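You operate a simulated robot arm through the tools that you are given. There is no shell and no other tool.

You are at the controls of a simulated robot arm. One attempt, no reset.

Task
Switch on the lower strip, trip it by its test button, switch off and pull the BENCH plug.
Fine: one press while it is on; leave the reset alone; lay the plug on the grey pad.

It is judged by the outcome, as a careful person would: the job done as asked, and still so three seconds after it is handed in. It fails if anything else is knocked over, pushed out of place, dropped, spilled or broken.

Robot
A 7-joint arm with a two-finger gripper, fixed in place. Base frame: the origin is on the floor under the middle of its stand, x ahead of it, y to its left, z up. Readings come in mm, degrees, newtons and seconds.
With the tool pointing down near the work surface it reaches from about 340 to 720 mm from the base axis. Its first joint turns from -66.0 to 66.0 degrees. Payload 2.45 kg.
The TCP is the grasp point between the finger pads, 26 mm short of the fingertips. In the tool frame z runs along the fingers and y along their closing line. The gripper opens to 96 mm; its body begins 69 mm behind the TCP.
Orientation is told as [roll, pitch, yaw] about the base's x, y, z axes, in that order, counted from this pose: with the fingers straight down and closing along the base's y, the tool's x points along the base's -x, its y along +y and its z along -z.

Tools
- The arm moves only by the tool play_rows. Its argument "moves" is a list of rows, each an object (a shift or turn left out is 0, a gripper value left out holds the last) with "delta_rot": the turn, a rotation vector about the tool's x, y, z in units of 5 degrees (1.0 is 5 degrees), a list of three; "linear": the shift along the tool's x, y, z in units of 40 mm (1.0 is 40 mm), a list of three; "gripper": the closure, from 0 (fully open) to 1 (shut). In form: [{"delta_rot": [wx, wy, wz], "linear": [x, y, z], "gripper": gripper}, ...]. A call has 1 to 20 rows; each row shifts and turns the commanded pose from where the row before left it, along the tool's axes as they then stand. A call with a number of a shift or a turn outside -1 to 1 is refused whole. Each row takes 0.2 s and may step no farther than 50 mm and 8.6 degrees from the row before; otherwise, or with a gripper value out of range, the whole call is refused. A pose out of reach is approached as far as the arm can. The call stops where the force on the tool passes 40 N (or 10 N more than at its start, if that is more) or the arm is blocked; 0.2 s more then pass. Each finger travels about 50 mm/s and halts on what it meets, pressing with about 40 N; the grip force reading is that of the motor and also rises with nothing between the fingers. The clock runs only during rows and for 0.2 s after the last one: add rows that do not move to give the fingers time. It gives the time, the measured TCP pose, the force on the tool (base axes), the opening and the grip force at its end, in the units of the frame above (readings bear some noise), with the torque about the TCP (base axes, N m) and any sound that the robot's microphone picked up, and new pictures: "pictures" is both (left out), scene, wrist or none.
- Cameras (640 x 400 px; columns grow to the right, rows downward): "scene" is fixed at [189.8, -419.3, 1433.9]; the picture's right is [0.44, -0.90, 0.00], its down [-0.43, -0.22, -0.87] and it looks along [0.78, 0.39, -0.49] (base axes); focal length 228 px, centre (320, 200). "wrist" rides on the gripper at [82, 3, -98] in the tool frame; the picture's right is [-0.04, 1.00, 0.00], its down [-0.73, -0.03, -0.68] and it looks along [-0.68, -0.03, 0.73] (tool axes); focal length 256 px, centre (320, 200). There is no depth. A picture from a camera that has moved, and an enlarged one, comes with that camera's place and axes in the base frame and with its lens.
- inspect(camera, box): a new picture of the part [left, top, right, bottom] of that camera's present view, enlarged. The clock stands still meanwhile.
- finish_job(): hands the job in; it is judged then, once.

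Places have to be worked out from the pictures, the camera data and where the tool is seen. Open the gripper and draw the arm clear of the work before you hand the job in, unless the task says otherwise.

The tools are called after "Request:" as name(argument=value, ...) on one line, values as JSON. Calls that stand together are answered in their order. play_rows: Moves the arm, as the interface text tells. Its arguments: {"type":"object","properties":{"moves":{"type":"array","items":{"type":"object","properties":{"delta_rot":{"type":"array","items":{"type":"number"}},"linear":{"type":"array","items":{"type":"number"}},"gripper":{"type":"number"}}}},"pictures":{"type":"string","enum":["both","scene","wrist","none"]}},"required":["moves"]} The other tools are called the same way: inspect (camera, box) takes an enlarged picture of a part of a camera's view; finish_job () hands the job in.

At the start:

```text
time: 0.0
position: [467.8, 56.2, 1225.7]
tool_rot: [0.0, 0.0, 0.0]
contact_force: [0.4, 1.0, -0.1]
ft_torque: [0.01, 0.01, -0.02]
finger_gap: 95.9
grasp_force: 0.0
```

scene: 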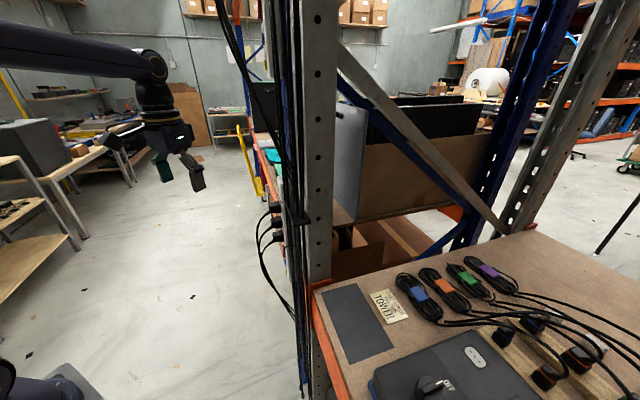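
wrist: 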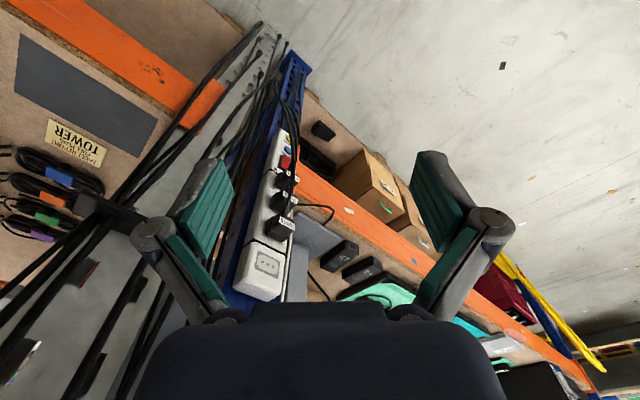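

The pictures show a rack with cables, a shelf with a grey pad and a switch box, and a strip mounted on the post. I'll enlarge several areas before moving.

Request:
inspect(camera="scene", box=[300, 220, 640, 400])

Request:
inspect(camera="scene", box=[220, 180, 340, 260])

Request:
inspect(camera="wrist", box=[200, 100, 400, 320])

Request:
inspect(camera="wrist", box=[0, 0, 240, 260])

```text
1.88 times, centred on (470, 310) of scene
camera zoom: at [189.8, -419.3, 1433.9], right [0.44, -0.9, 0.0], down [-0.43, -0.22, -0.87], along [0.78, 0.39, -0.49], focal length 430 px, centre (38, -7)
```

zoom: 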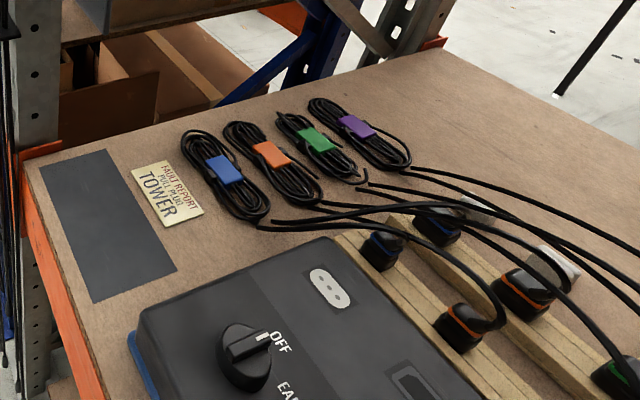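

```text
5.00 times, centred on (280, 220) of scene
camera zoom: at [189.8, -419.3, 1433.9], right [0.44, -0.9, 0.0], down [-0.43, -0.22, -0.87], along [0.78, 0.39, -0.49], focal length 1142 px, centre (520, 100)
```

zoom: 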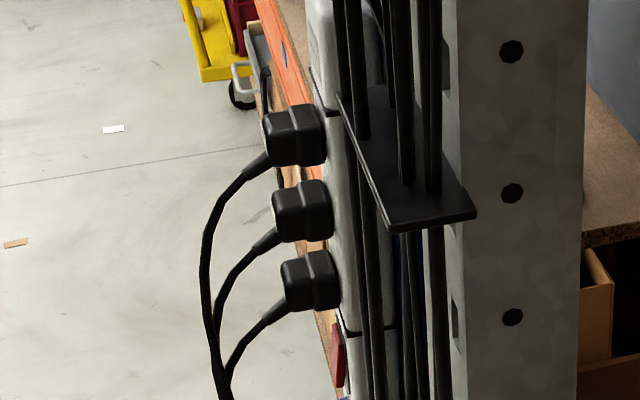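

```text
1.82 times, centred on (300, 210) of wrist
camera zoom: at [386.4, 59.2, 1323.1], right [0.04, 1.0, 0.0], down [0.73, -0.03, 0.68], along [0.68, -0.03, -0.73], focal length 465 px, centre (356, 182)
```

zoom: 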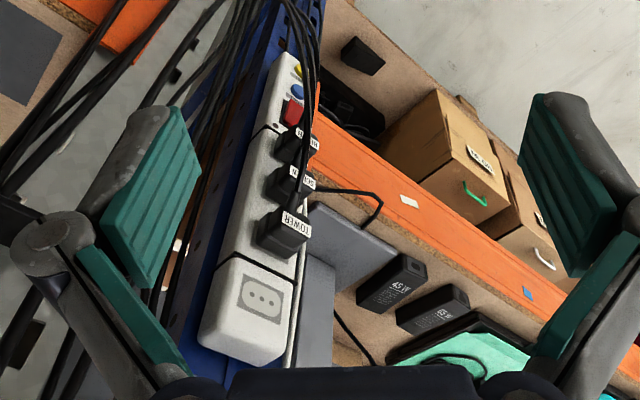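

```text
1.54 times, centred on (120, 130) of wrist
camera zoom: at [386.4, 59.2, 1323.1], right [0.04, 1.0, 0.0], down [0.73, -0.03, 0.68], along [0.68, -0.03, -0.73], focal length 394 px, centre (628, 308)
```

zoom: 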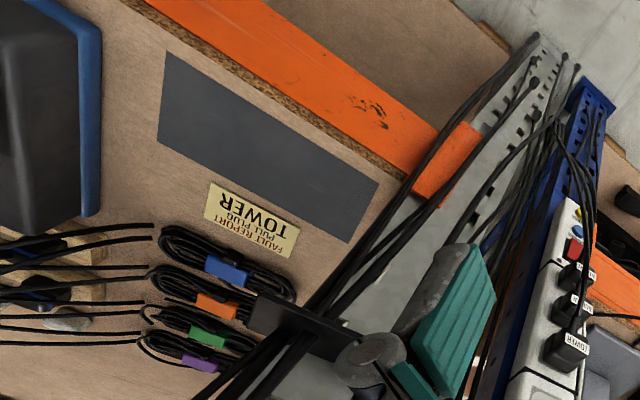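

The plugs sit on a strip around (682, -14, 945–1060), and the pad is near (543, -336, 904). From the pad edges, the rack looks turned about 45°. I'll zoom in on the labels and on the strip's lower end.

Request:
inspect(camera="wrist", box=[260, 120, 320, 160])

Request:
inspect(camera="wrist", box=[250, 160, 320, 250])

Request:
inspect(camera="wrist", box=[240, 20, 340, 140])

Request:
inspect(camera="scene", box=[250, 230, 330, 400])

```text
10.00 times, centred on (290, 140) of wrist
camera zoom: at [386.4, 59.2, 1323.1], right [0.04, 1.0, 0.0], down [0.73, -0.03, 0.68], along [0.68, -0.03, -0.73], focal length 2560 px, centre (620, 800)
```

zoom: 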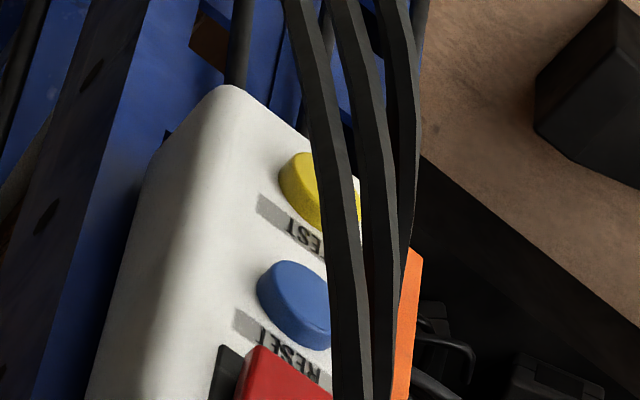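

```text
4.44 times, centred on (285, 205) of wrist
camera zoom: at [386.4, 59.2, 1323.1], right [0.04, 1.0, 0.0], down [0.73, -0.03, 0.68], along [0.68, -0.03, -0.73], focal length 1138 px, centre (476, 178)
```

zoom: 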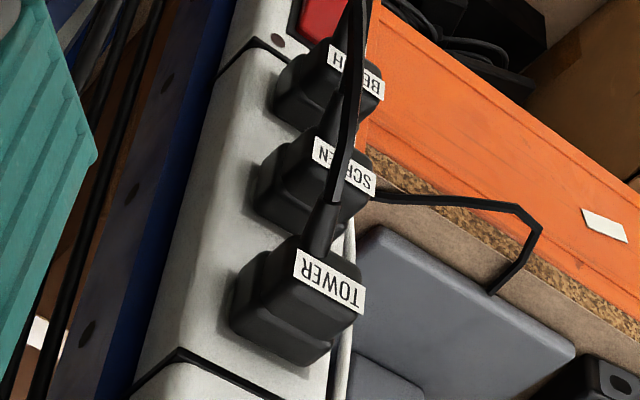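

```text
3.33 times, centred on (290, 80) of wrist
camera zoom: at [386.4, 59.2, 1323.1], right [0.04, 1.0, 0.0], down [0.73, -0.03, 0.68], along [0.68, -0.03, -0.73], focal length 853 px, centre (420, 600)
```

zoom: 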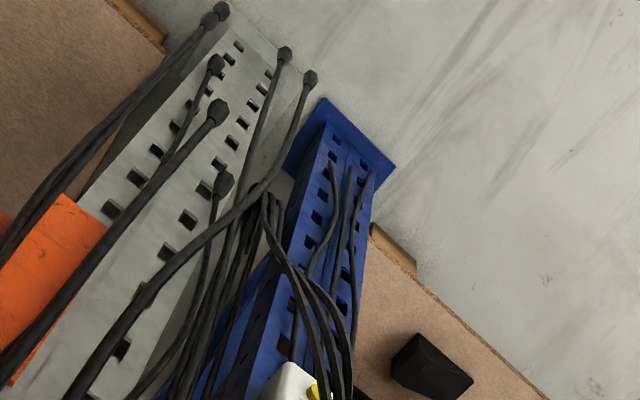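

```text
2.35 times, centred on (290, 315) of scene
camera zoom: at [189.8, -419.3, 1433.9], right [0.44, -0.9, 0.0], down [-0.43, -0.22, -0.87], along [0.78, 0.39, -0.49], focal length 538 px, centre (391, -71)
```

zoom: 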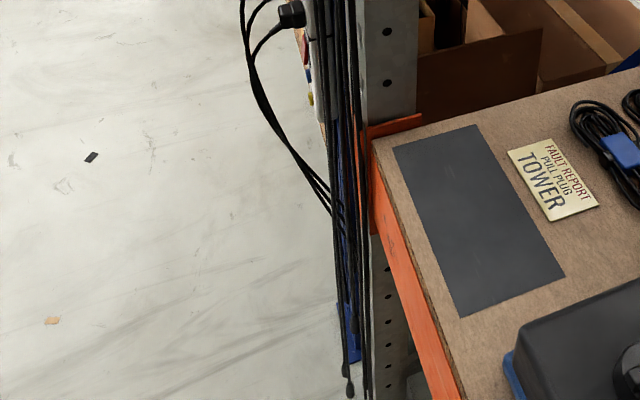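

The plugs read TOWER, SCREEN and BENCH from top to bottom. Below them are a red rocker, a blue RESET and a yellow TEST, with cords hanging in front. I'll yaw the tool −45° toward the rack face and tilt it a bit to check whether there is a second strip.

Request:
play_rows(moves=[{"delta_rot": [0, 0, 1]}, {"delta_rot": [0, 0, 1]}, {"delta_rot": [0, 0, 1]}, {"delta_rot": [0, 0, 1]}, {"delta_rot": [0, 0, 1]}, {"delta_rot": [0, 0, 1]}, {"delta_rot": [0, 0, 1]}, {"delta_rot": [0, 0, 1]}, {"delta_rot": [0, 0, 1]}, {"delta_rot": [0, -1, 0]}, {"delta_rot": [0, -1, 0]}, {"delta_rot": [0, -1, 0]}, {"delta_rot": [0, -1, 0]}, {"delta_rot": [0, 0, 0]}])

```text
time: 3.0
position: [467.6, 55.6, 1225.8]
tool_rot: [0.0, -20.1, -45.0]
contact_force: [0.3, 0.4, 0.2]
ft_torque: [0.01, 0.04, -0.04]
finger_gap: 96.0
grasp_force: 0.1
camera wrist: at [392.1, 136.4, 1289.2], right [0.73, 0.68, 0.01], down [0.3, -0.34, 0.89], along [0.61, -0.65, -0.46], focal length 256 px, centre (320, 200)
```

scene: 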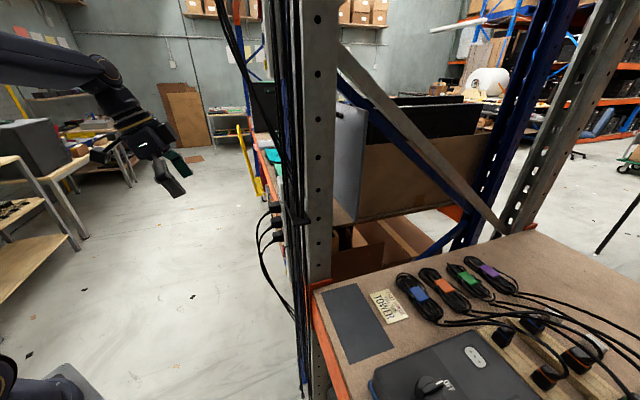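
wrist: 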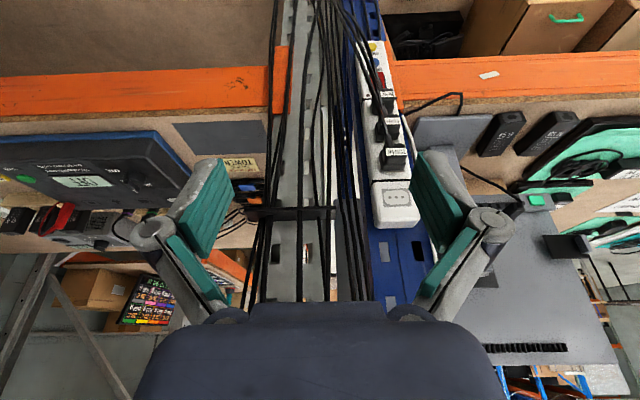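

The view now faces the posts. I'll enlarge the strip and the area left of it, where something white shows between the cables.

Request:
inspect(camera="wrist", box=[240, 0, 440, 125])

Request:
inspect(camera="wrist", box=[240, 100, 440, 310])

Request:
inspect(camera="wrist", box=[0, 90, 260, 250])

```text
3.20 times, centred on (340, 62) of wrist
camera zoom: at [392.1, 136.4, 1289.2], right [0.73, 0.68, 0.01], down [0.3, -0.34, 0.89], along [0.61, -0.65, -0.46], focal length 819 px, centre (256, 640)
```

zoom: 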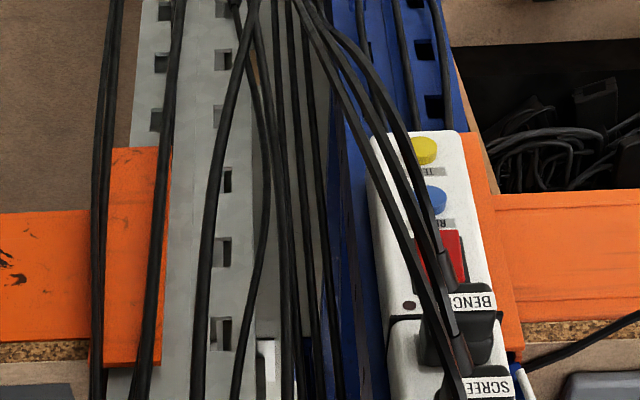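

```text
1.90 times, centred on (340, 205) of wrist
camera zoom: at [392.1, 136.4, 1289.2], right [0.73, 0.68, 0.01], down [0.3, -0.34, 0.89], along [0.61, -0.65, -0.46], focal length 488 px, centre (282, 190)
```

zoom: 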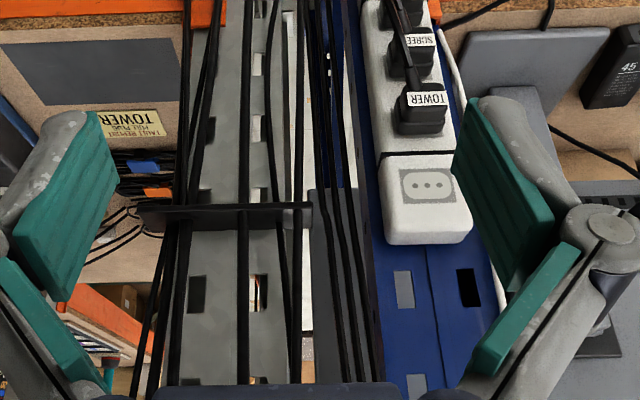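

```text
2.46 times, centred on (130, 170) of wrist
camera zoom: at [392.1, 136.4, 1289.2], right [0.73, 0.68, 0.01], down [0.3, -0.34, 0.89], along [0.61, -0.65, -0.46], focal length 630 px, centre (788, 274)
```

zoom: 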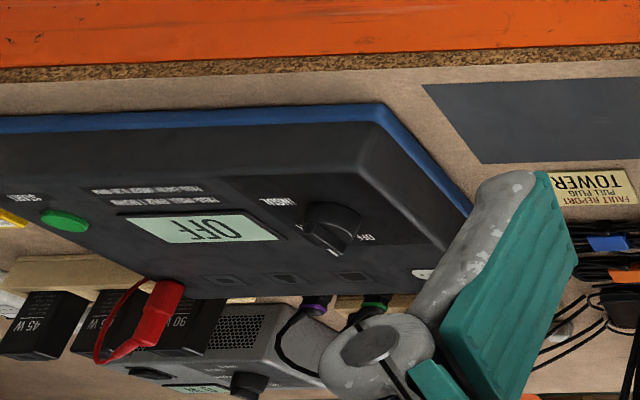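

The strip face lies near d≈-513 along the normal (-0.707, 0.707), and its controls run down to z≈770. I'll tilt to 45° and drop to z≈950, about 230 mm in front of it, for a frontal view.

Request:
play_rows(moves=[{"delta_rot": [0, -1, 0]}, {"delta_rot": [0, -1, 0]}, {"delta_rot": [0, -1, 0]}, {"delta_rot": [0, -1, 0]}, {"delta_rot": [0, -1, 0]}, {"linear": [0.7, 0.375, 0.7]}, {"linear": [0.7, 0.375, 0.7]}, {"linear": [0.7, 0.375, 0.7]}, {"linear": [0.7, 0.375, 0.7]}, {"linear": [0.7, 0.375, 0.7]}, {"linear": [0.7, 0.375, 0.7]}, {"linear": [0.7, 0.375, 0.7]}, {"linear": [0, 0, 0]}])

```text
time: 5.8
position: [543.2, 131.4, 949.6]
tool_rot: [0.0, -45.0, -45.0]
contact_force: [-0.3, 0.1, 0.1]
ft_torque: [-0.01, -0.03, -0.01]
finger_gap: 96.1
grasp_force: 0.0
camera wrist: at [454.6, 221.8, 960.2], right [0.73, 0.69, 0.03], down [0.01, -0.05, 1.0], along [0.69, -0.72, -0.04], focal length 256 px, centre (320, 200)
```

scene: 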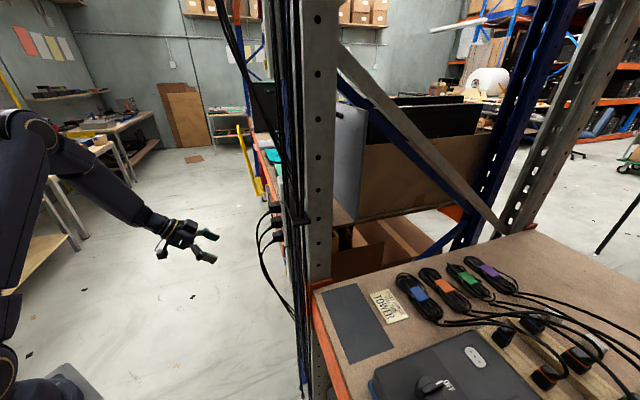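
wrist: 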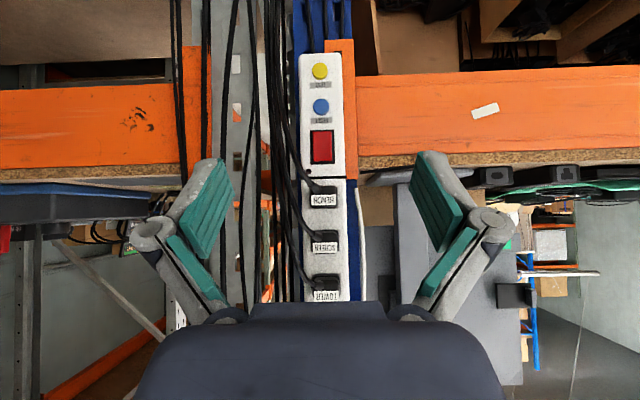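

This is a clear frontal view, though upside down. I'll enlarge the rocker and buttons, then the plugs.

Request:
inspect(camera="wrist", box=[270, 40, 370, 190])

Request:
inspect(camera="wrist", box=[240, 160, 400, 305])

Request:
inspect(camera="wrist", box=[220, 0, 400, 110])

Request:
inspect(camera="wrist", box=[295, 115, 350, 180])

```text
2.67 times, centred on (320, 115) of wrist
camera zoom: at [454.6, 221.8, 960.2], right [0.73, 0.69, 0.03], down [0.01, -0.05, 1.0], along [0.69, -0.72, -0.04], focal length 683 px, centre (320, 427)
```

zoom: 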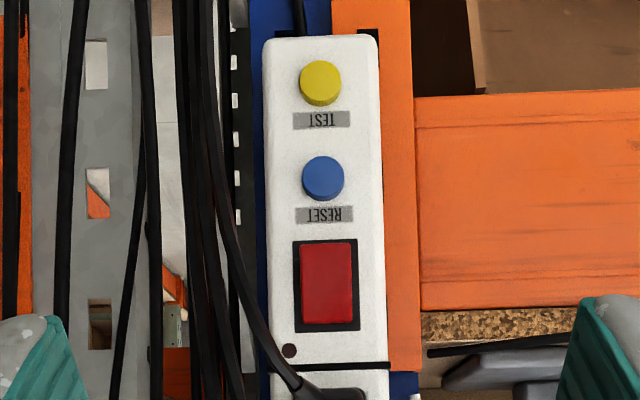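

```text
2.76 times, centred on (320, 232) of wrist
camera zoom: at [454.6, 221.8, 960.2], right [0.73, 0.69, 0.03], down [0.01, -0.05, 1.0], along [0.69, -0.72, -0.04], focal length 706 px, centre (320, 110)
```

zoom: 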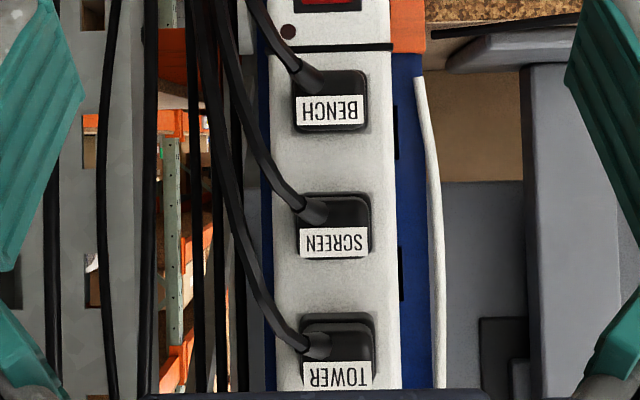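

```text
3.56 times, centred on (310, 55) of wrist
camera zoom: at [454.6, 221.8, 960.2], right [0.73, 0.69, 0.03], down [0.01, -0.05, 1.0], along [0.69, -0.72, -0.04], focal length 910 px, centre (356, 716)
```

zoom: 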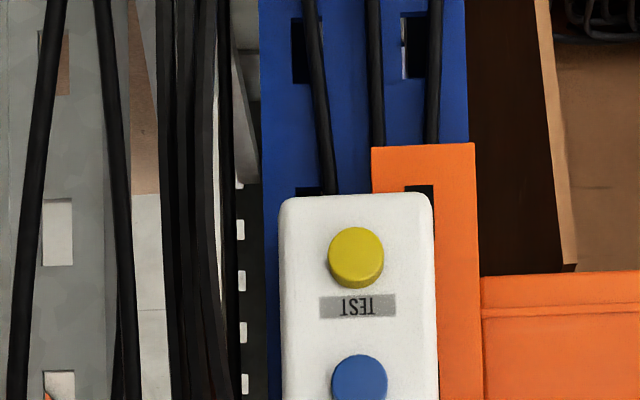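

```text
6.15 times, centred on (322, 148) of wrist
camera zoom: at [454.6, 221.8, 960.2], right [0.73, 0.69, 0.03], down [0.01, -0.05, 1.0], along [0.69, -0.72, -0.04], focal length 1575 px, centre (305, 523)
```

zoom: 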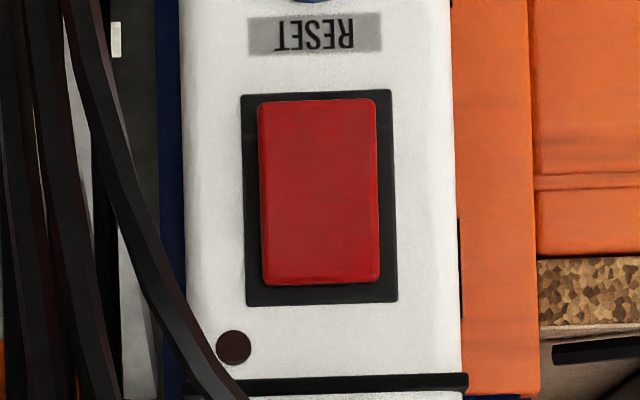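

From the front, the rocker, RESET and TEST are clear of cords, because the cords fall off to one side. I'll bring the tool horizontal, the pose I need for pressing, which also tips the camera up to check for a strip higher on the post.

Request:
play_rows(moves=[{"delta_rot": [0, -1, 0]}, {"delta_rot": [0, -1, 0]}, {"delta_rot": [0, -1, 0]}, {"delta_rot": [0, -1, 0]}, {"delta_rot": [0, -1, 0]}, {"delta_rot": [0, -1, 0]}, {"delta_rot": [0, -1, 0]}, {"delta_rot": [0, -1, 0]}, {"delta_rot": [0, -1, 0]}, {"linear": [0, 0, 0]}])

```text
time: 8.0
position: [542.9, 131.5, 949.2]
tool_rot: [177.0, -89.9, 138.2]
contact_force: [0.1, -0.1, -0.2]
ft_torque: [0.02, 0.01, -0.02]
finger_gap: 95.9
grasp_force: 0.1
camera wrist: at [475.0, 202.1, 865.9], right [0.71, 0.71, 0.04], down [-0.5, 0.46, 0.73], along [0.5, -0.54, 0.68], focal length 256 px, centre (320, 200)
```

scene: 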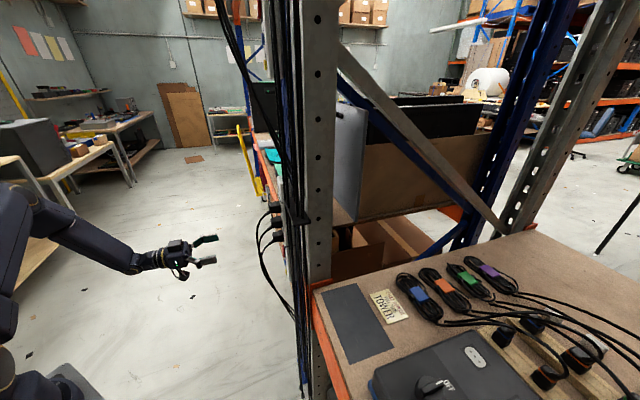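
wrist: 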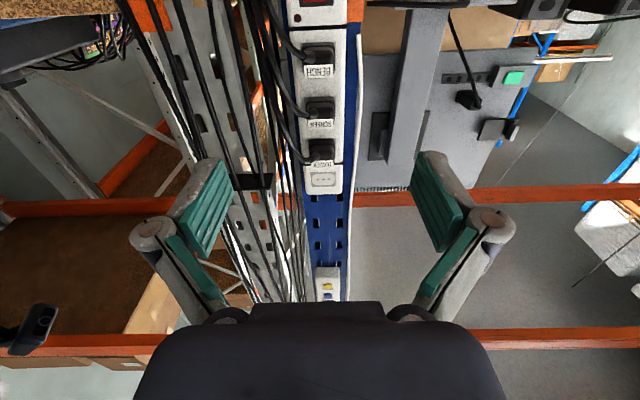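

An upper strip is visible higher up the post, so the strip in front of me is the lower one. I'll drop 130 mm and close the fingers to see the rocker's tilt from below.

Request:
play_rows(moves=[{"linear": [0.8, 0, 0], "gripper": 1}, {"linear": [0.8, 0, 0], "gripper": 1}, {"linear": [0.8, 0, 0], "gripper": 1}, {"linear": [0.8, 0, 0], "gripper": 1}, {"linear": [0, 0, 0], "gripper": 1}, {"linear": [0, 0, 0], "gripper": 1}])

Request:
inspect(camera="wrist", box=[270, 0, 370, 150])

Request:
inspect(camera="wrist", box=[290, 50, 350, 120])

```text
time: 9.4
position: [543.9, 130.8, 819.6]
tool_rot: [167.9, -89.9, 147.0]
contact_force: [-0.2, -0.2, 0.4]
ft_torque: [0.0, 0.0, 0.02]
finger_gap: 0.0
grasp_force: 29.0
camera wrist: at [475.9, 202.0, 737.4], right [0.71, 0.71, 0.04], down [-0.5, 0.46, 0.73], along [0.5, -0.54, 0.68], focal length 256 px, centre (320, 200)
```

scene: 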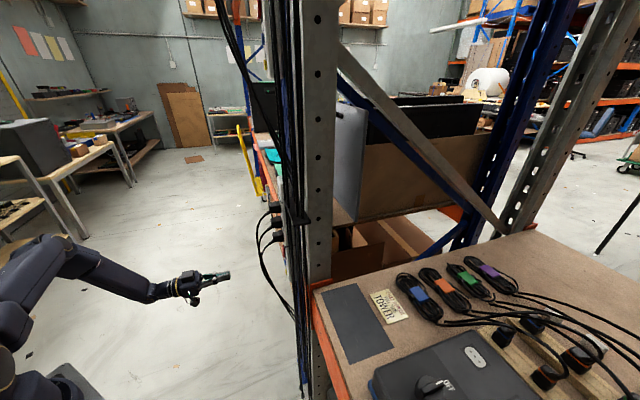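
wrist: 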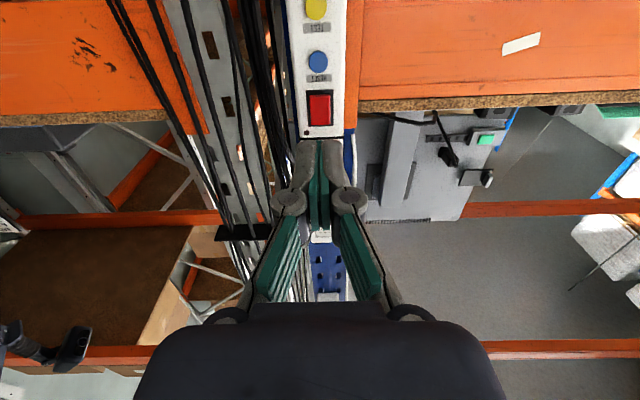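

```text
2.67 times, centred on (320, 75) of wrist
camera zoom: at [475.9, 202.0, 737.4], right [0.71, 0.71, 0.04], down [-0.5, 0.46, 0.73], along [0.5, -0.54, 0.68], focal length 683 px, centre (320, 533)
```

zoom: 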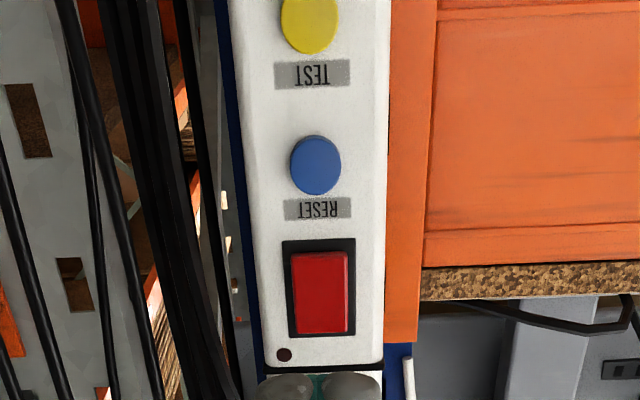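

```text
5.71 times, centred on (320, 85) of wrist
camera zoom: at [475.9, 202.0, 737.4], right [0.71, 0.71, 0.04], down [-0.5, 0.46, 0.73], along [0.5, -0.54, 0.68], focal length 1463 px, centre (320, 857)
```

zoom: 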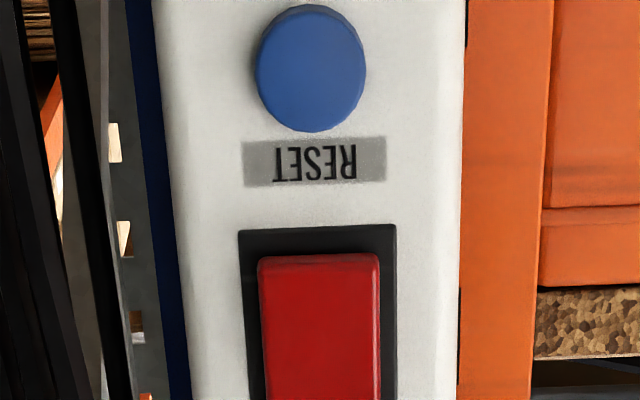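

The lamp dot next to the rocker is dark. I'll use the scene camera's side view to see the rocker tilt and how far the cords stick out.

Request:
inspect(camera="scene", box=[270, 240, 310, 280])

Request:
inspect(camera="scene", box=[255, 195, 305, 245])

Request:
inspect(camera="wrist", box=[300, 80, 340, 110])

```text
10.00 times, centred on (290, 260) of scene
camera zoom: at [189.8, -419.3, 1433.9], right [0.44, -0.9, 0.0], down [-0.43, -0.22, -0.87], along [0.78, 0.39, -0.49], focal length 2284 px, centre (620, -400)
```

zoom: 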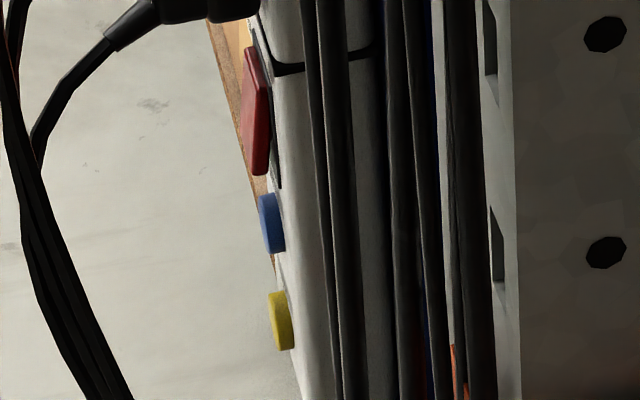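

```text
8.00 times, centred on (280, 220) of scene
camera zoom: at [189.8, -419.3, 1433.9], right [0.44, -0.9, 0.0], down [-0.43, -0.22, -0.87], along [0.78, 0.39, -0.49], focal length 1828 px, centre (640, 40)
```

zoom: 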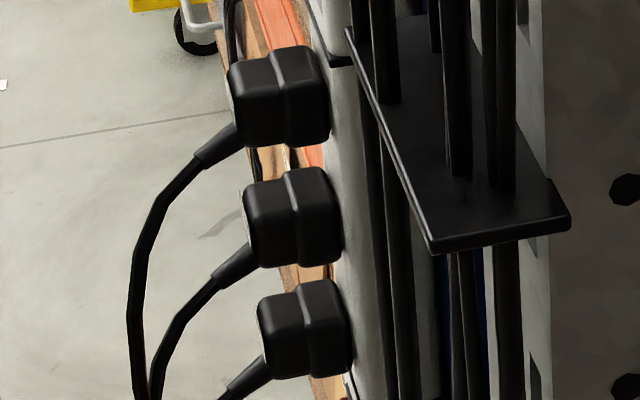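

```text
13.33 times, centred on (320, 95) of wrist
camera zoom: at [475.9, 202.0, 737.4], right [0.71, 0.71, 0.04], down [-0.5, 0.46, 0.73], along [0.5, -0.54, 0.68], focal length 3413 px, centre (320, 1600)
```

zoom: 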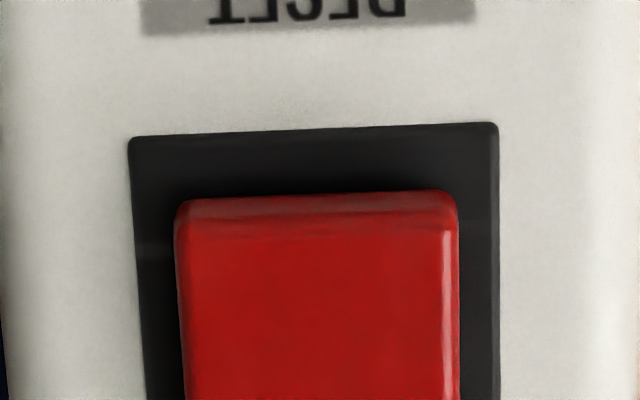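

The scene side view shows the rocker's lower end sticking out and its upper end pushed in, so pressing the lower end (z≈860) should switch it on. I'll raise to z≈860, centre on h≈474, and advance to about 40 mm short of it.

Request:
play_rows(moves=[{"linear": [-1, -0.075, 0]}, {"linear": [0, 0, 0.9]}, {"linear": [0, 0, 0.9]}, {"linear": [0, 0, 0.9]}, {"linear": [0, 0, 0.9]}, {"linear": [0, 0, 0]}, {"linear": [0, 0, 0]}])

Request:
inspect(camera="wrist", box=[240, 60, 400, 170])

Request:
inspect(camera="scene", box=[240, 200, 320, 280])

```text
time: 11.0
position: [643.7, 26.0, 859.6]
tool_rot: [-100.6, -90.0, 55.6]
contact_force: [0.6, -0.1, 0.2]
ft_torque: [-0.02, 0.04, -0.01]
finger_gap: 0.0
grasp_force: 28.1
camera wrist: at [575.6, 97.6, 777.7], right [0.71, 0.71, 0.04], down [-0.5, 0.46, 0.73], along [0.5, -0.54, 0.68], focal length 256 px, centre (320, 200)
```

scene: 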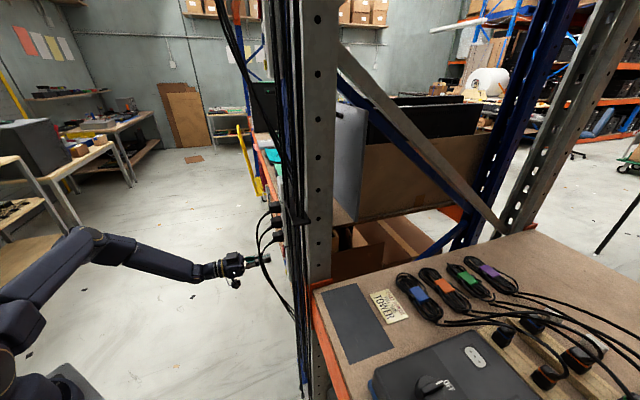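
wrist: 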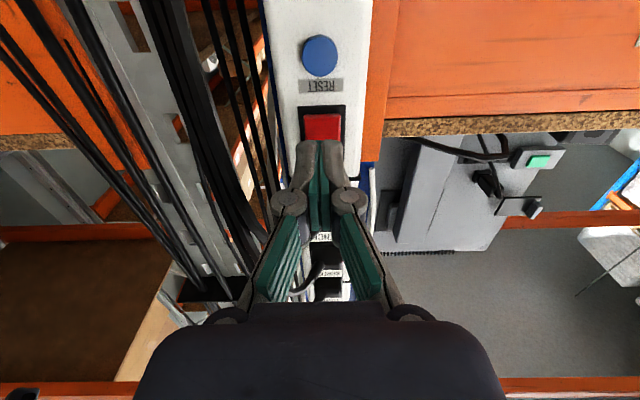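

```text
3.64 times, centred on (320, 115) of wrist
camera zoom: at [575.6, 97.6, 777.7], right [0.71, 0.71, 0.04], down [-0.5, 0.46, 0.73], along [0.5, -0.54, 0.68], focal length 931 px, centre (320, 509)
```

zoom: 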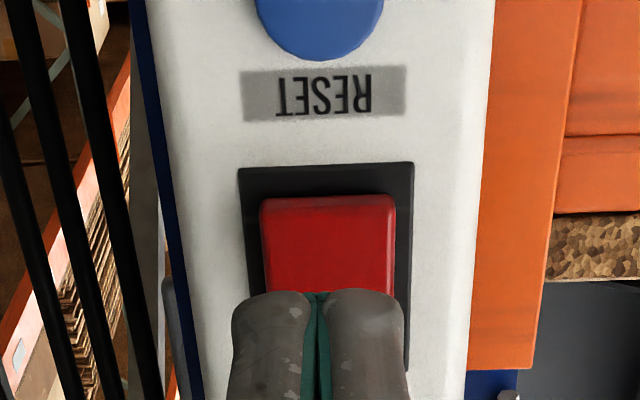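

```text
5.00 times, centred on (280, 240) of scene
camera zoom: at [189.8, -419.3, 1433.9], right [0.44, -0.9, 0.0], down [-0.43, -0.22, -0.87], along [0.78, 0.39, -0.49], focal length 1142 px, centre (520, 0)
```

zoom: 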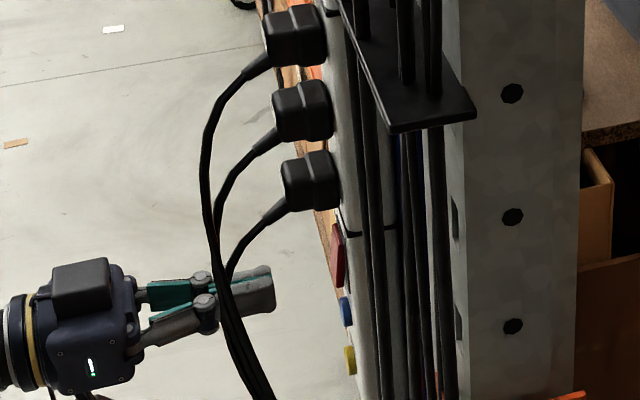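

The closed fingertips line up with the rocker's lower half, and the cords clear the hand. I'll advance 34 mm gently, to about 8 mm before expected contact.

Request:
play_rows(moves=[{"linear": [0, 0, 0.3]}, {"linear": [0, 0, 0.3]}, {"linear": [0, 0, 0.25]}, {"linear": [0, 0, 0]}])

Request:
inspect(camera="wrist", box=[240, 60, 400, 170])

Request:
inspect(camera="scene", box=[250, 220, 310, 280])

```text
time: 12.0
position: [667.6, 2.5, 860.4]
tool_rot: [-96.6, -90.0, 51.8]
contact_force: [0.1, -0.1, -0.9]
ft_torque: [0.02, 0.0, -0.04]
finger_gap: 0.0
grasp_force: 27.8
camera wrist: at [599.3, 73.8, 778.0], right [0.71, 0.71, 0.04], down [-0.5, 0.46, 0.73], along [0.5, -0.54, 0.68], focal length 256 px, centre (320, 200)
```

scene: 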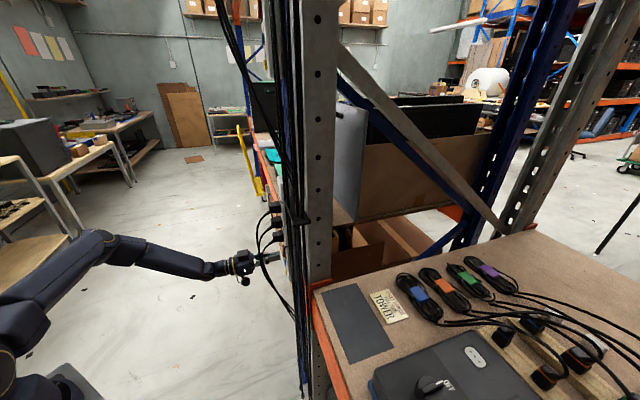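
wrist: 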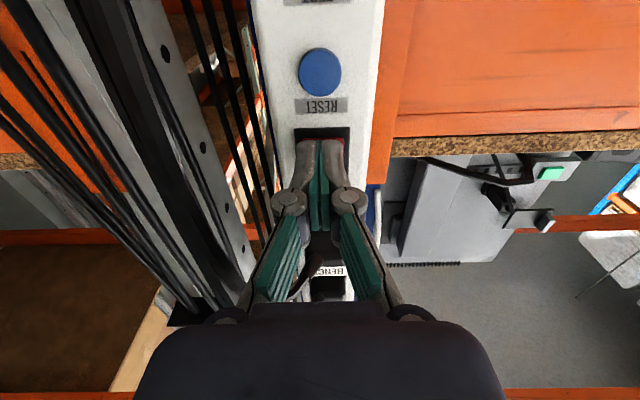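

```text
3.64 times, centred on (320, 115) of wrist
camera zoom: at [599.3, 73.8, 778.0], right [0.71, 0.71, 0.04], down [-0.5, 0.46, 0.73], along [0.5, -0.54, 0.68], focal length 931 px, centre (320, 509)
```

zoom: 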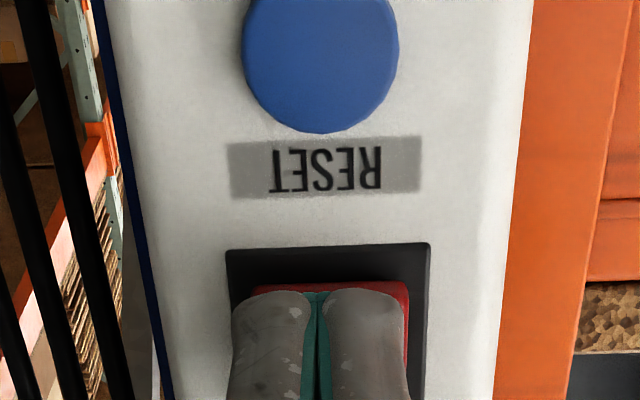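

```text
6.67 times, centred on (280, 250) of scene
camera zoom: at [189.8, -419.3, 1433.9], right [0.44, -0.9, 0.0], down [-0.43, -0.22, -0.87], along [0.78, 0.39, -0.49], focal length 1523 px, centre (587, -133)
```

zoom: 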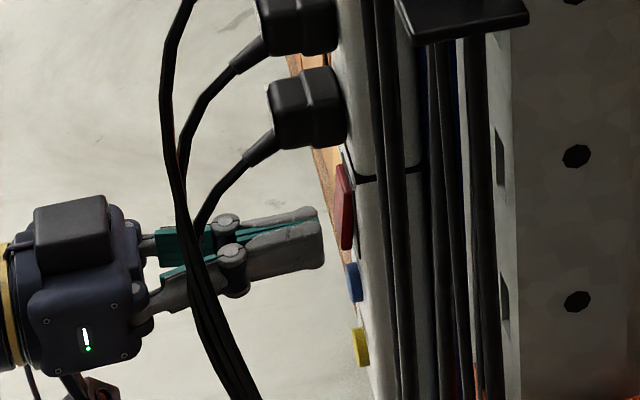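

The tips are roughly 8 mm from the rocker with no contact yet. I'll raise 3 mm so they bear only on the rocker, then press in 2 mm steps, listening for a click.

Request:
play_rows(moves=[{"linear": [-0.075, 0, 0]}, {"linear": [0, 0, 0.05]}, {"linear": [0, 0, 0.05]}, {"linear": [0, 0, 0.05]}, {"linear": [0, 0, 0.05]}, {"linear": [0, 0, 0]}], pictures="wrist")

Request:
inspect(camera="wrist", box=[240, 60, 400, 170])

```text
time: 13.4
position: [673.0, -3.1, 862.9]
tool_rot: [-160.1, -89.9, 115.1]
contact_force: [1.1, 0.1, -0.2]
ft_torque: [0.0, -0.03, 0.0]
finger_gap: 0.0
grasp_force: 28.7
camera wrist: at [604.7, 68.1, 781.1], right [0.71, 0.71, 0.04], down [-0.5, 0.46, 0.73], along [0.5, -0.54, 0.68], focal length 256 px, centre (320, 200)
```

wrist: 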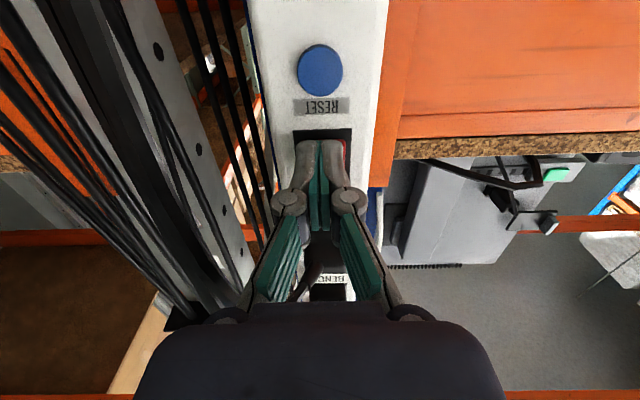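

```text
3.64 times, centred on (320, 115) of wrist
camera zoom: at [604.7, 68.1, 781.1], right [0.71, 0.71, 0.04], down [-0.5, 0.46, 0.73], along [0.5, -0.54, 0.68], focal length 931 px, centre (320, 509)
```

zoom: 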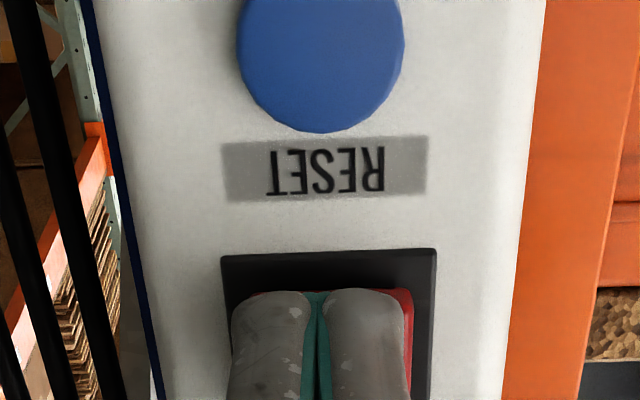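

There's still no contact at tip d≈-504. I'll continue in 2 mm steps.

Request:
play_rows(moves=[{"linear": [0, 0.025, 0.05]}, {"linear": [0, 0, 0.05]}, {"linear": [0, 0, 0.0]}], pictures="wrist")

Request:
inspect(camera="wrist", box=[240, 60, 400, 170])

Request:
inspect(camera="scene", box=[270, 235, 310, 275])

```text
time: 14.2
position: [676.6, -4.5, 862.6]
tool_rot: [13.6, -90.0, -58.5]
contact_force: [-9.8, 5.6, -1.5]
ft_torque: [-0.06, -0.12, -0.05]
finger_gap: 5.7
grasp_force: 28.5
camera wrist: at [607.6, 67.0, 780.7], right [0.71, 0.71, 0.04], down [-0.5, 0.46, 0.73], along [0.5, -0.54, 0.68], focal length 256 px, centre (320, 200)
```

wrist: 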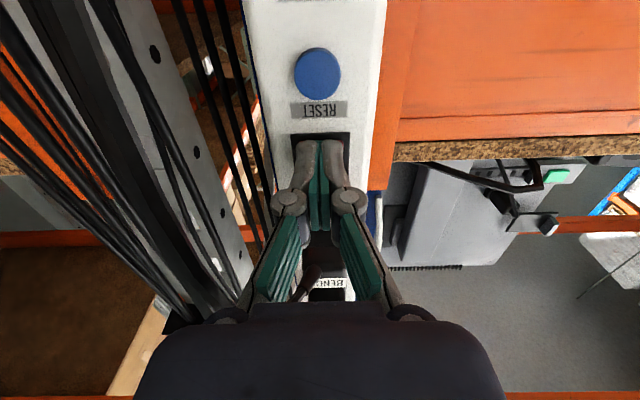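

```text
3.64 times, centred on (320, 115) of wrist
camera zoom: at [607.6, 67.0, 780.7], right [0.71, 0.71, 0.04], down [-0.5, 0.46, 0.73], along [0.5, -0.54, 0.68], focal length 931 px, centre (320, 509)
```

zoom: 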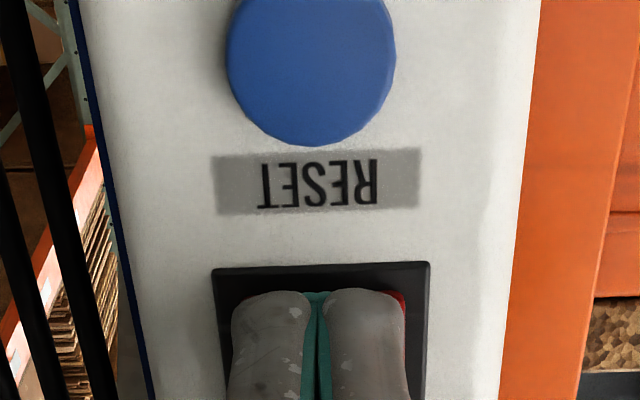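

```text
10.00 times, centred on (290, 255) of scene
camera zoom: at [189.6, -419.1, 1433.9], right [0.44, -0.9, 0.0], down [-0.43, -0.22, -0.87], along [0.78, 0.39, -0.49], focal length 2284 px, centre (620, -350)
```

zoom: 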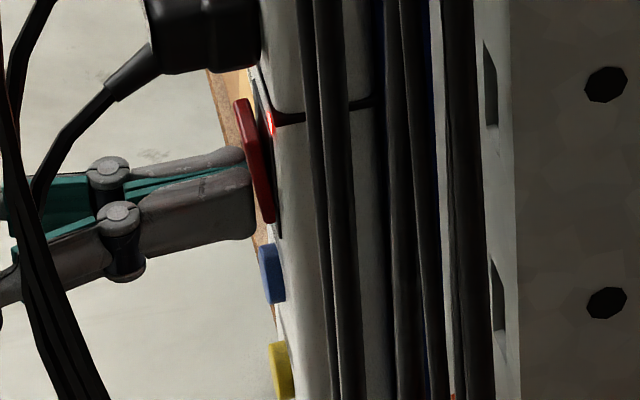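

The lamp is lit and the rocker has flipped, with its lower end in and upper end out. I'll back off 40 mm and confirm it stays on.

Request:
play_rows(moves=[{"linear": [0, 0, -0.5]}, {"linear": [0, 0, -0.5]}, {"linear": [0, 0, 0]}], pictures="wrist")

Request:
inspect(camera="scene", box=[270, 235, 310, 275])

```text
time: 15.0
position: [646.6, 23.9, 863.1]
tool_rot: [-162.1, -89.9, 117.1]
contact_force: [0.3, -0.5, -0.3]
ft_torque: [-0.02, -0.05, -0.01]
finger_gap: 0.0
grasp_force: 28.3
camera wrist: at [579.2, 94.6, 781.0], right [0.71, 0.71, 0.04], down [-0.5, 0.46, 0.73], along [0.5, -0.54, 0.68], focal length 256 px, centre (320, 200)
```

wrist: 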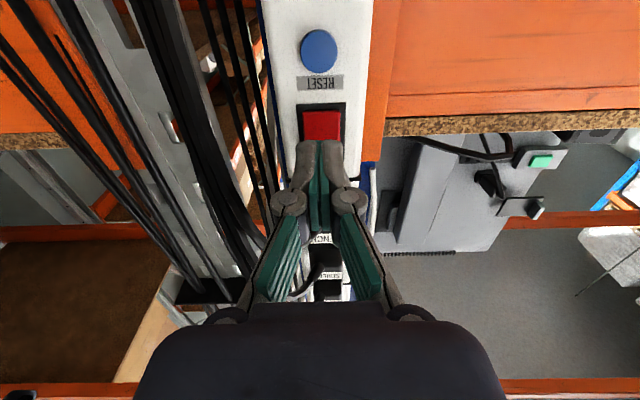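

```text
10.00 times, centred on (290, 255) of scene
camera zoom: at [189.8, -419.3, 1433.9], right [0.44, -0.9, 0.0], down [-0.43, -0.22, -0.87], along [0.78, 0.39, -0.49], focal length 2284 px, centre (620, -350)
```

zoom: 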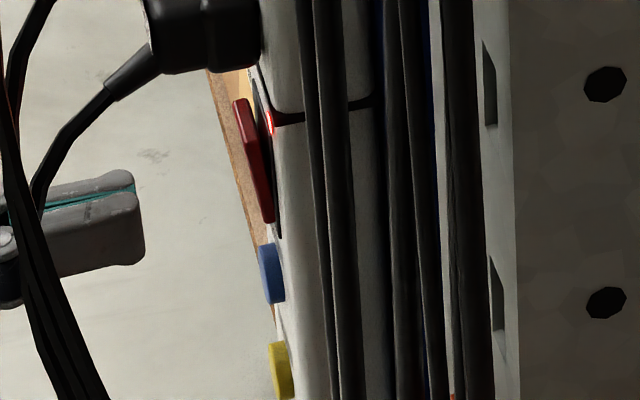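

It is latched on with the lamp lit. I'll lower 93 mm to TEST height (z≈770), staying about 40 mm clear of RESET.

Request:
play_rows(moves=[{"linear": [0.775, 0, 0]}, {"linear": [0.775, 0, 0]}, {"linear": [0.775, 0, 0]}, {"linear": [0, 0, 0]}])

Request:
inspect(camera="wrist", box=[240, 60, 400, 170])

Request:
inspect(camera="scene", box=[260, 240, 310, 290])

```text
time: 16.0
position: [647.6, 22.9, 770.1]
tool_rot: [-167.0, -90.0, 122.0]
contact_force: [-0.2, -0.1, 0.1]
ft_torque: [-0.01, -0.03, -0.01]
finger_gap: 0.0
grasp_force: 28.2
camera wrist: at [579.2, 94.0, 687.4], right [0.71, 0.71, 0.04], down [-0.5, 0.46, 0.73], along [0.5, -0.54, 0.68], focal length 256 px, centre (320, 200)
```

scene: 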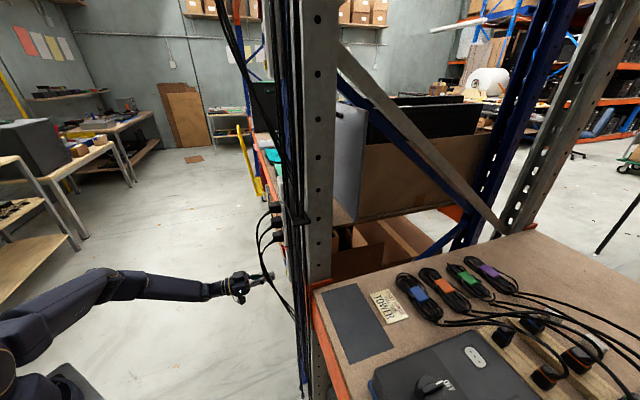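
wrist: 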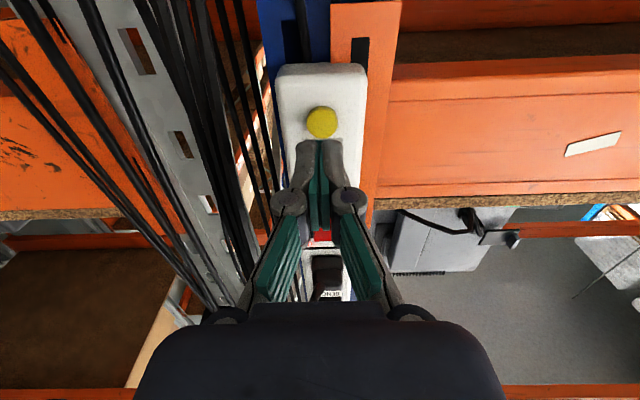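

```text
3.64 times, centred on (320, 115) of wrist
camera zoom: at [579.2, 94.0, 687.4], right [0.71, 0.71, 0.04], down [-0.5, 0.46, 0.73], along [0.5, -0.54, 0.68], focal length 931 px, centre (320, 509)
```

zoom: 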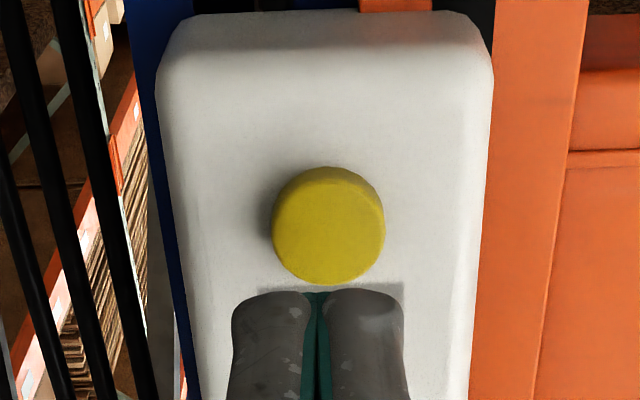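

```text
8.00 times, centred on (285, 265) of scene
camera zoom: at [189.8, -419.3, 1433.9], right [0.44, -0.9, 0.0], down [-0.43, -0.22, -0.87], along [0.78, 0.39, -0.49], focal length 1828 px, centre (600, -320)
```

zoom: 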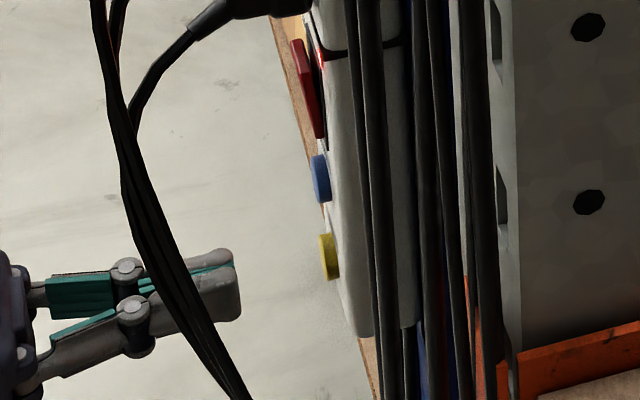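

The lamp is still lit, and TEST sits at about z≈768, 1 mm to the +h side. I'll correct for that and advance 30 mm, stopping about 7 mm short of the button.

Request:
play_rows(moves=[{"linear": [0.05, 0.03, 0.25]}, {"linear": [0, 0, 0.25]}, {"linear": [0, 0, 0.25]}, {"linear": [0, 0, 0]}], pictures="wrist")

Request:
inspect(camera="scene", box=[260, 240, 310, 290])

Request:
inspect(camera="wrist", box=[240, 60, 400, 170])

```text
time: 17.0
position: [668.1, 1.9, 767.4]
tool_rot: [-41.8, -90.0, -3.1]
contact_force: [-0.9, 0.0, 0.5]
ft_torque: [0.02, -0.01, -0.04]
finger_gap: 0.2
grasp_force: 28.1
camera wrist: at [601.7, 73.7, 685.9], right [0.71, 0.71, 0.04], down [-0.5, 0.46, 0.73], along [0.5, -0.54, 0.68], focal length 256 px, centre (320, 200)
```

wrist: 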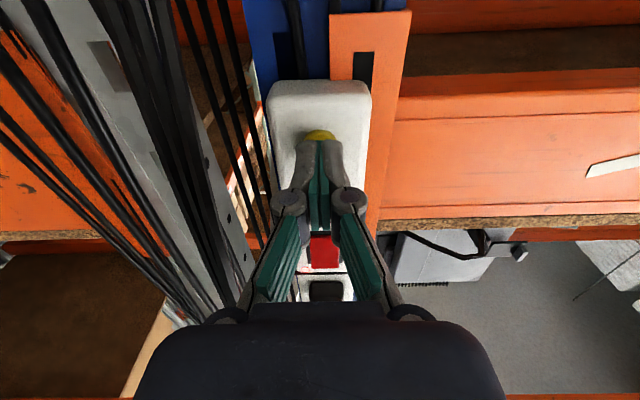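

```text
8.00 times, centred on (285, 265) of scene
camera zoom: at [189.8, -419.3, 1433.9], right [0.44, -0.9, 0.0], down [-0.43, -0.22, -0.87], along [0.78, 0.39, -0.49], focal length 1828 px, centre (600, -320)
```

zoom: 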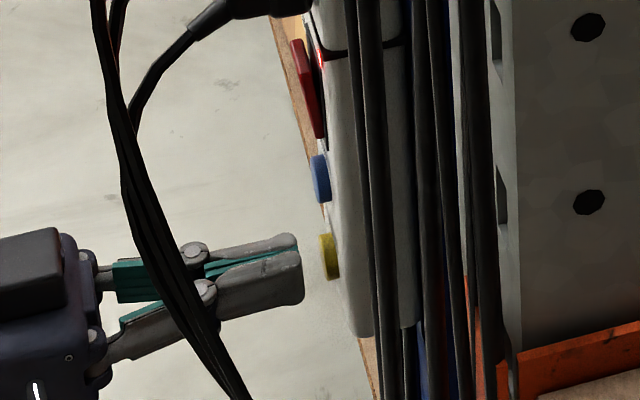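

```text
3.64 times, centred on (320, 115) of wrist
camera zoom: at [601.7, 73.7, 685.9], right [0.71, 0.71, 0.04], down [-0.5, 0.46, 0.73], along [0.5, -0.54, 0.68], focal length 931 px, centre (320, 509)
```

zoom: 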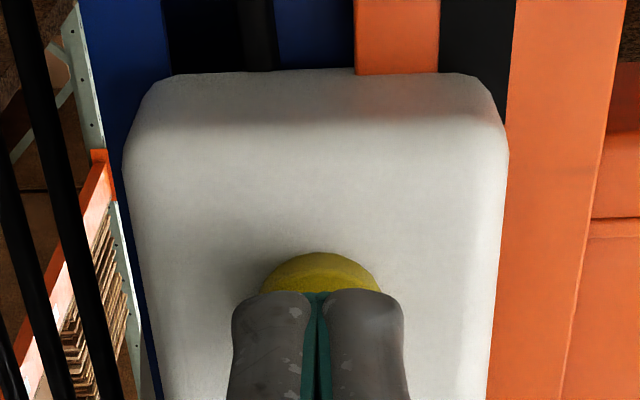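

The tips are aligned about 8 mm from TEST and the lamp is still on. I'll advance 6 mm in small steps.

Request:
play_rows(moves=[{"linear": [0, 0, 0.05]}, {"linear": [0, 0, 0.05]}, {"linear": [0, 0, 0.05]}, {"linear": [0, 0, 0]}], pictures="none")

Request:
inspect(camera="scene", box=[270, 240, 310, 280])

```text
time: 18.0
position: [672.8, -1.3, 768.2]
tool_rot: [-1.8, -90.1, -43.3]
contact_force: [-0.2, 0.1, 0.6]
ft_torque: [0.0, -0.02, 0.03]
finger_gap: 0.0
grasp_force: 28.4
```

```text
10.00 times, centred on (290, 260) of scene
camera zoom: at [189.8, -419.3, 1433.9], right [0.44, -0.9, 0.0], down [-0.43, -0.22, -0.87], along [0.78, 0.39, -0.49], focal length 2284 px, centre (620, -400)
```

zoom: 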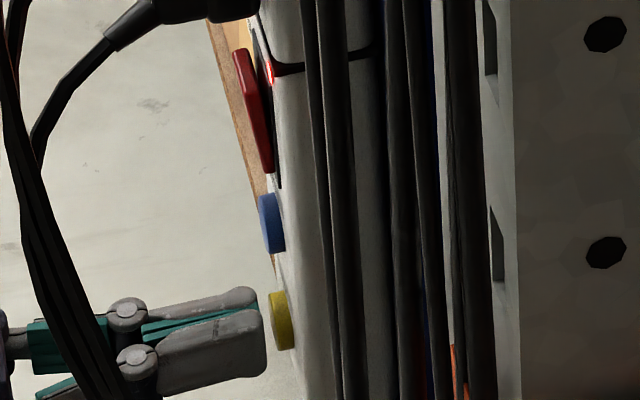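

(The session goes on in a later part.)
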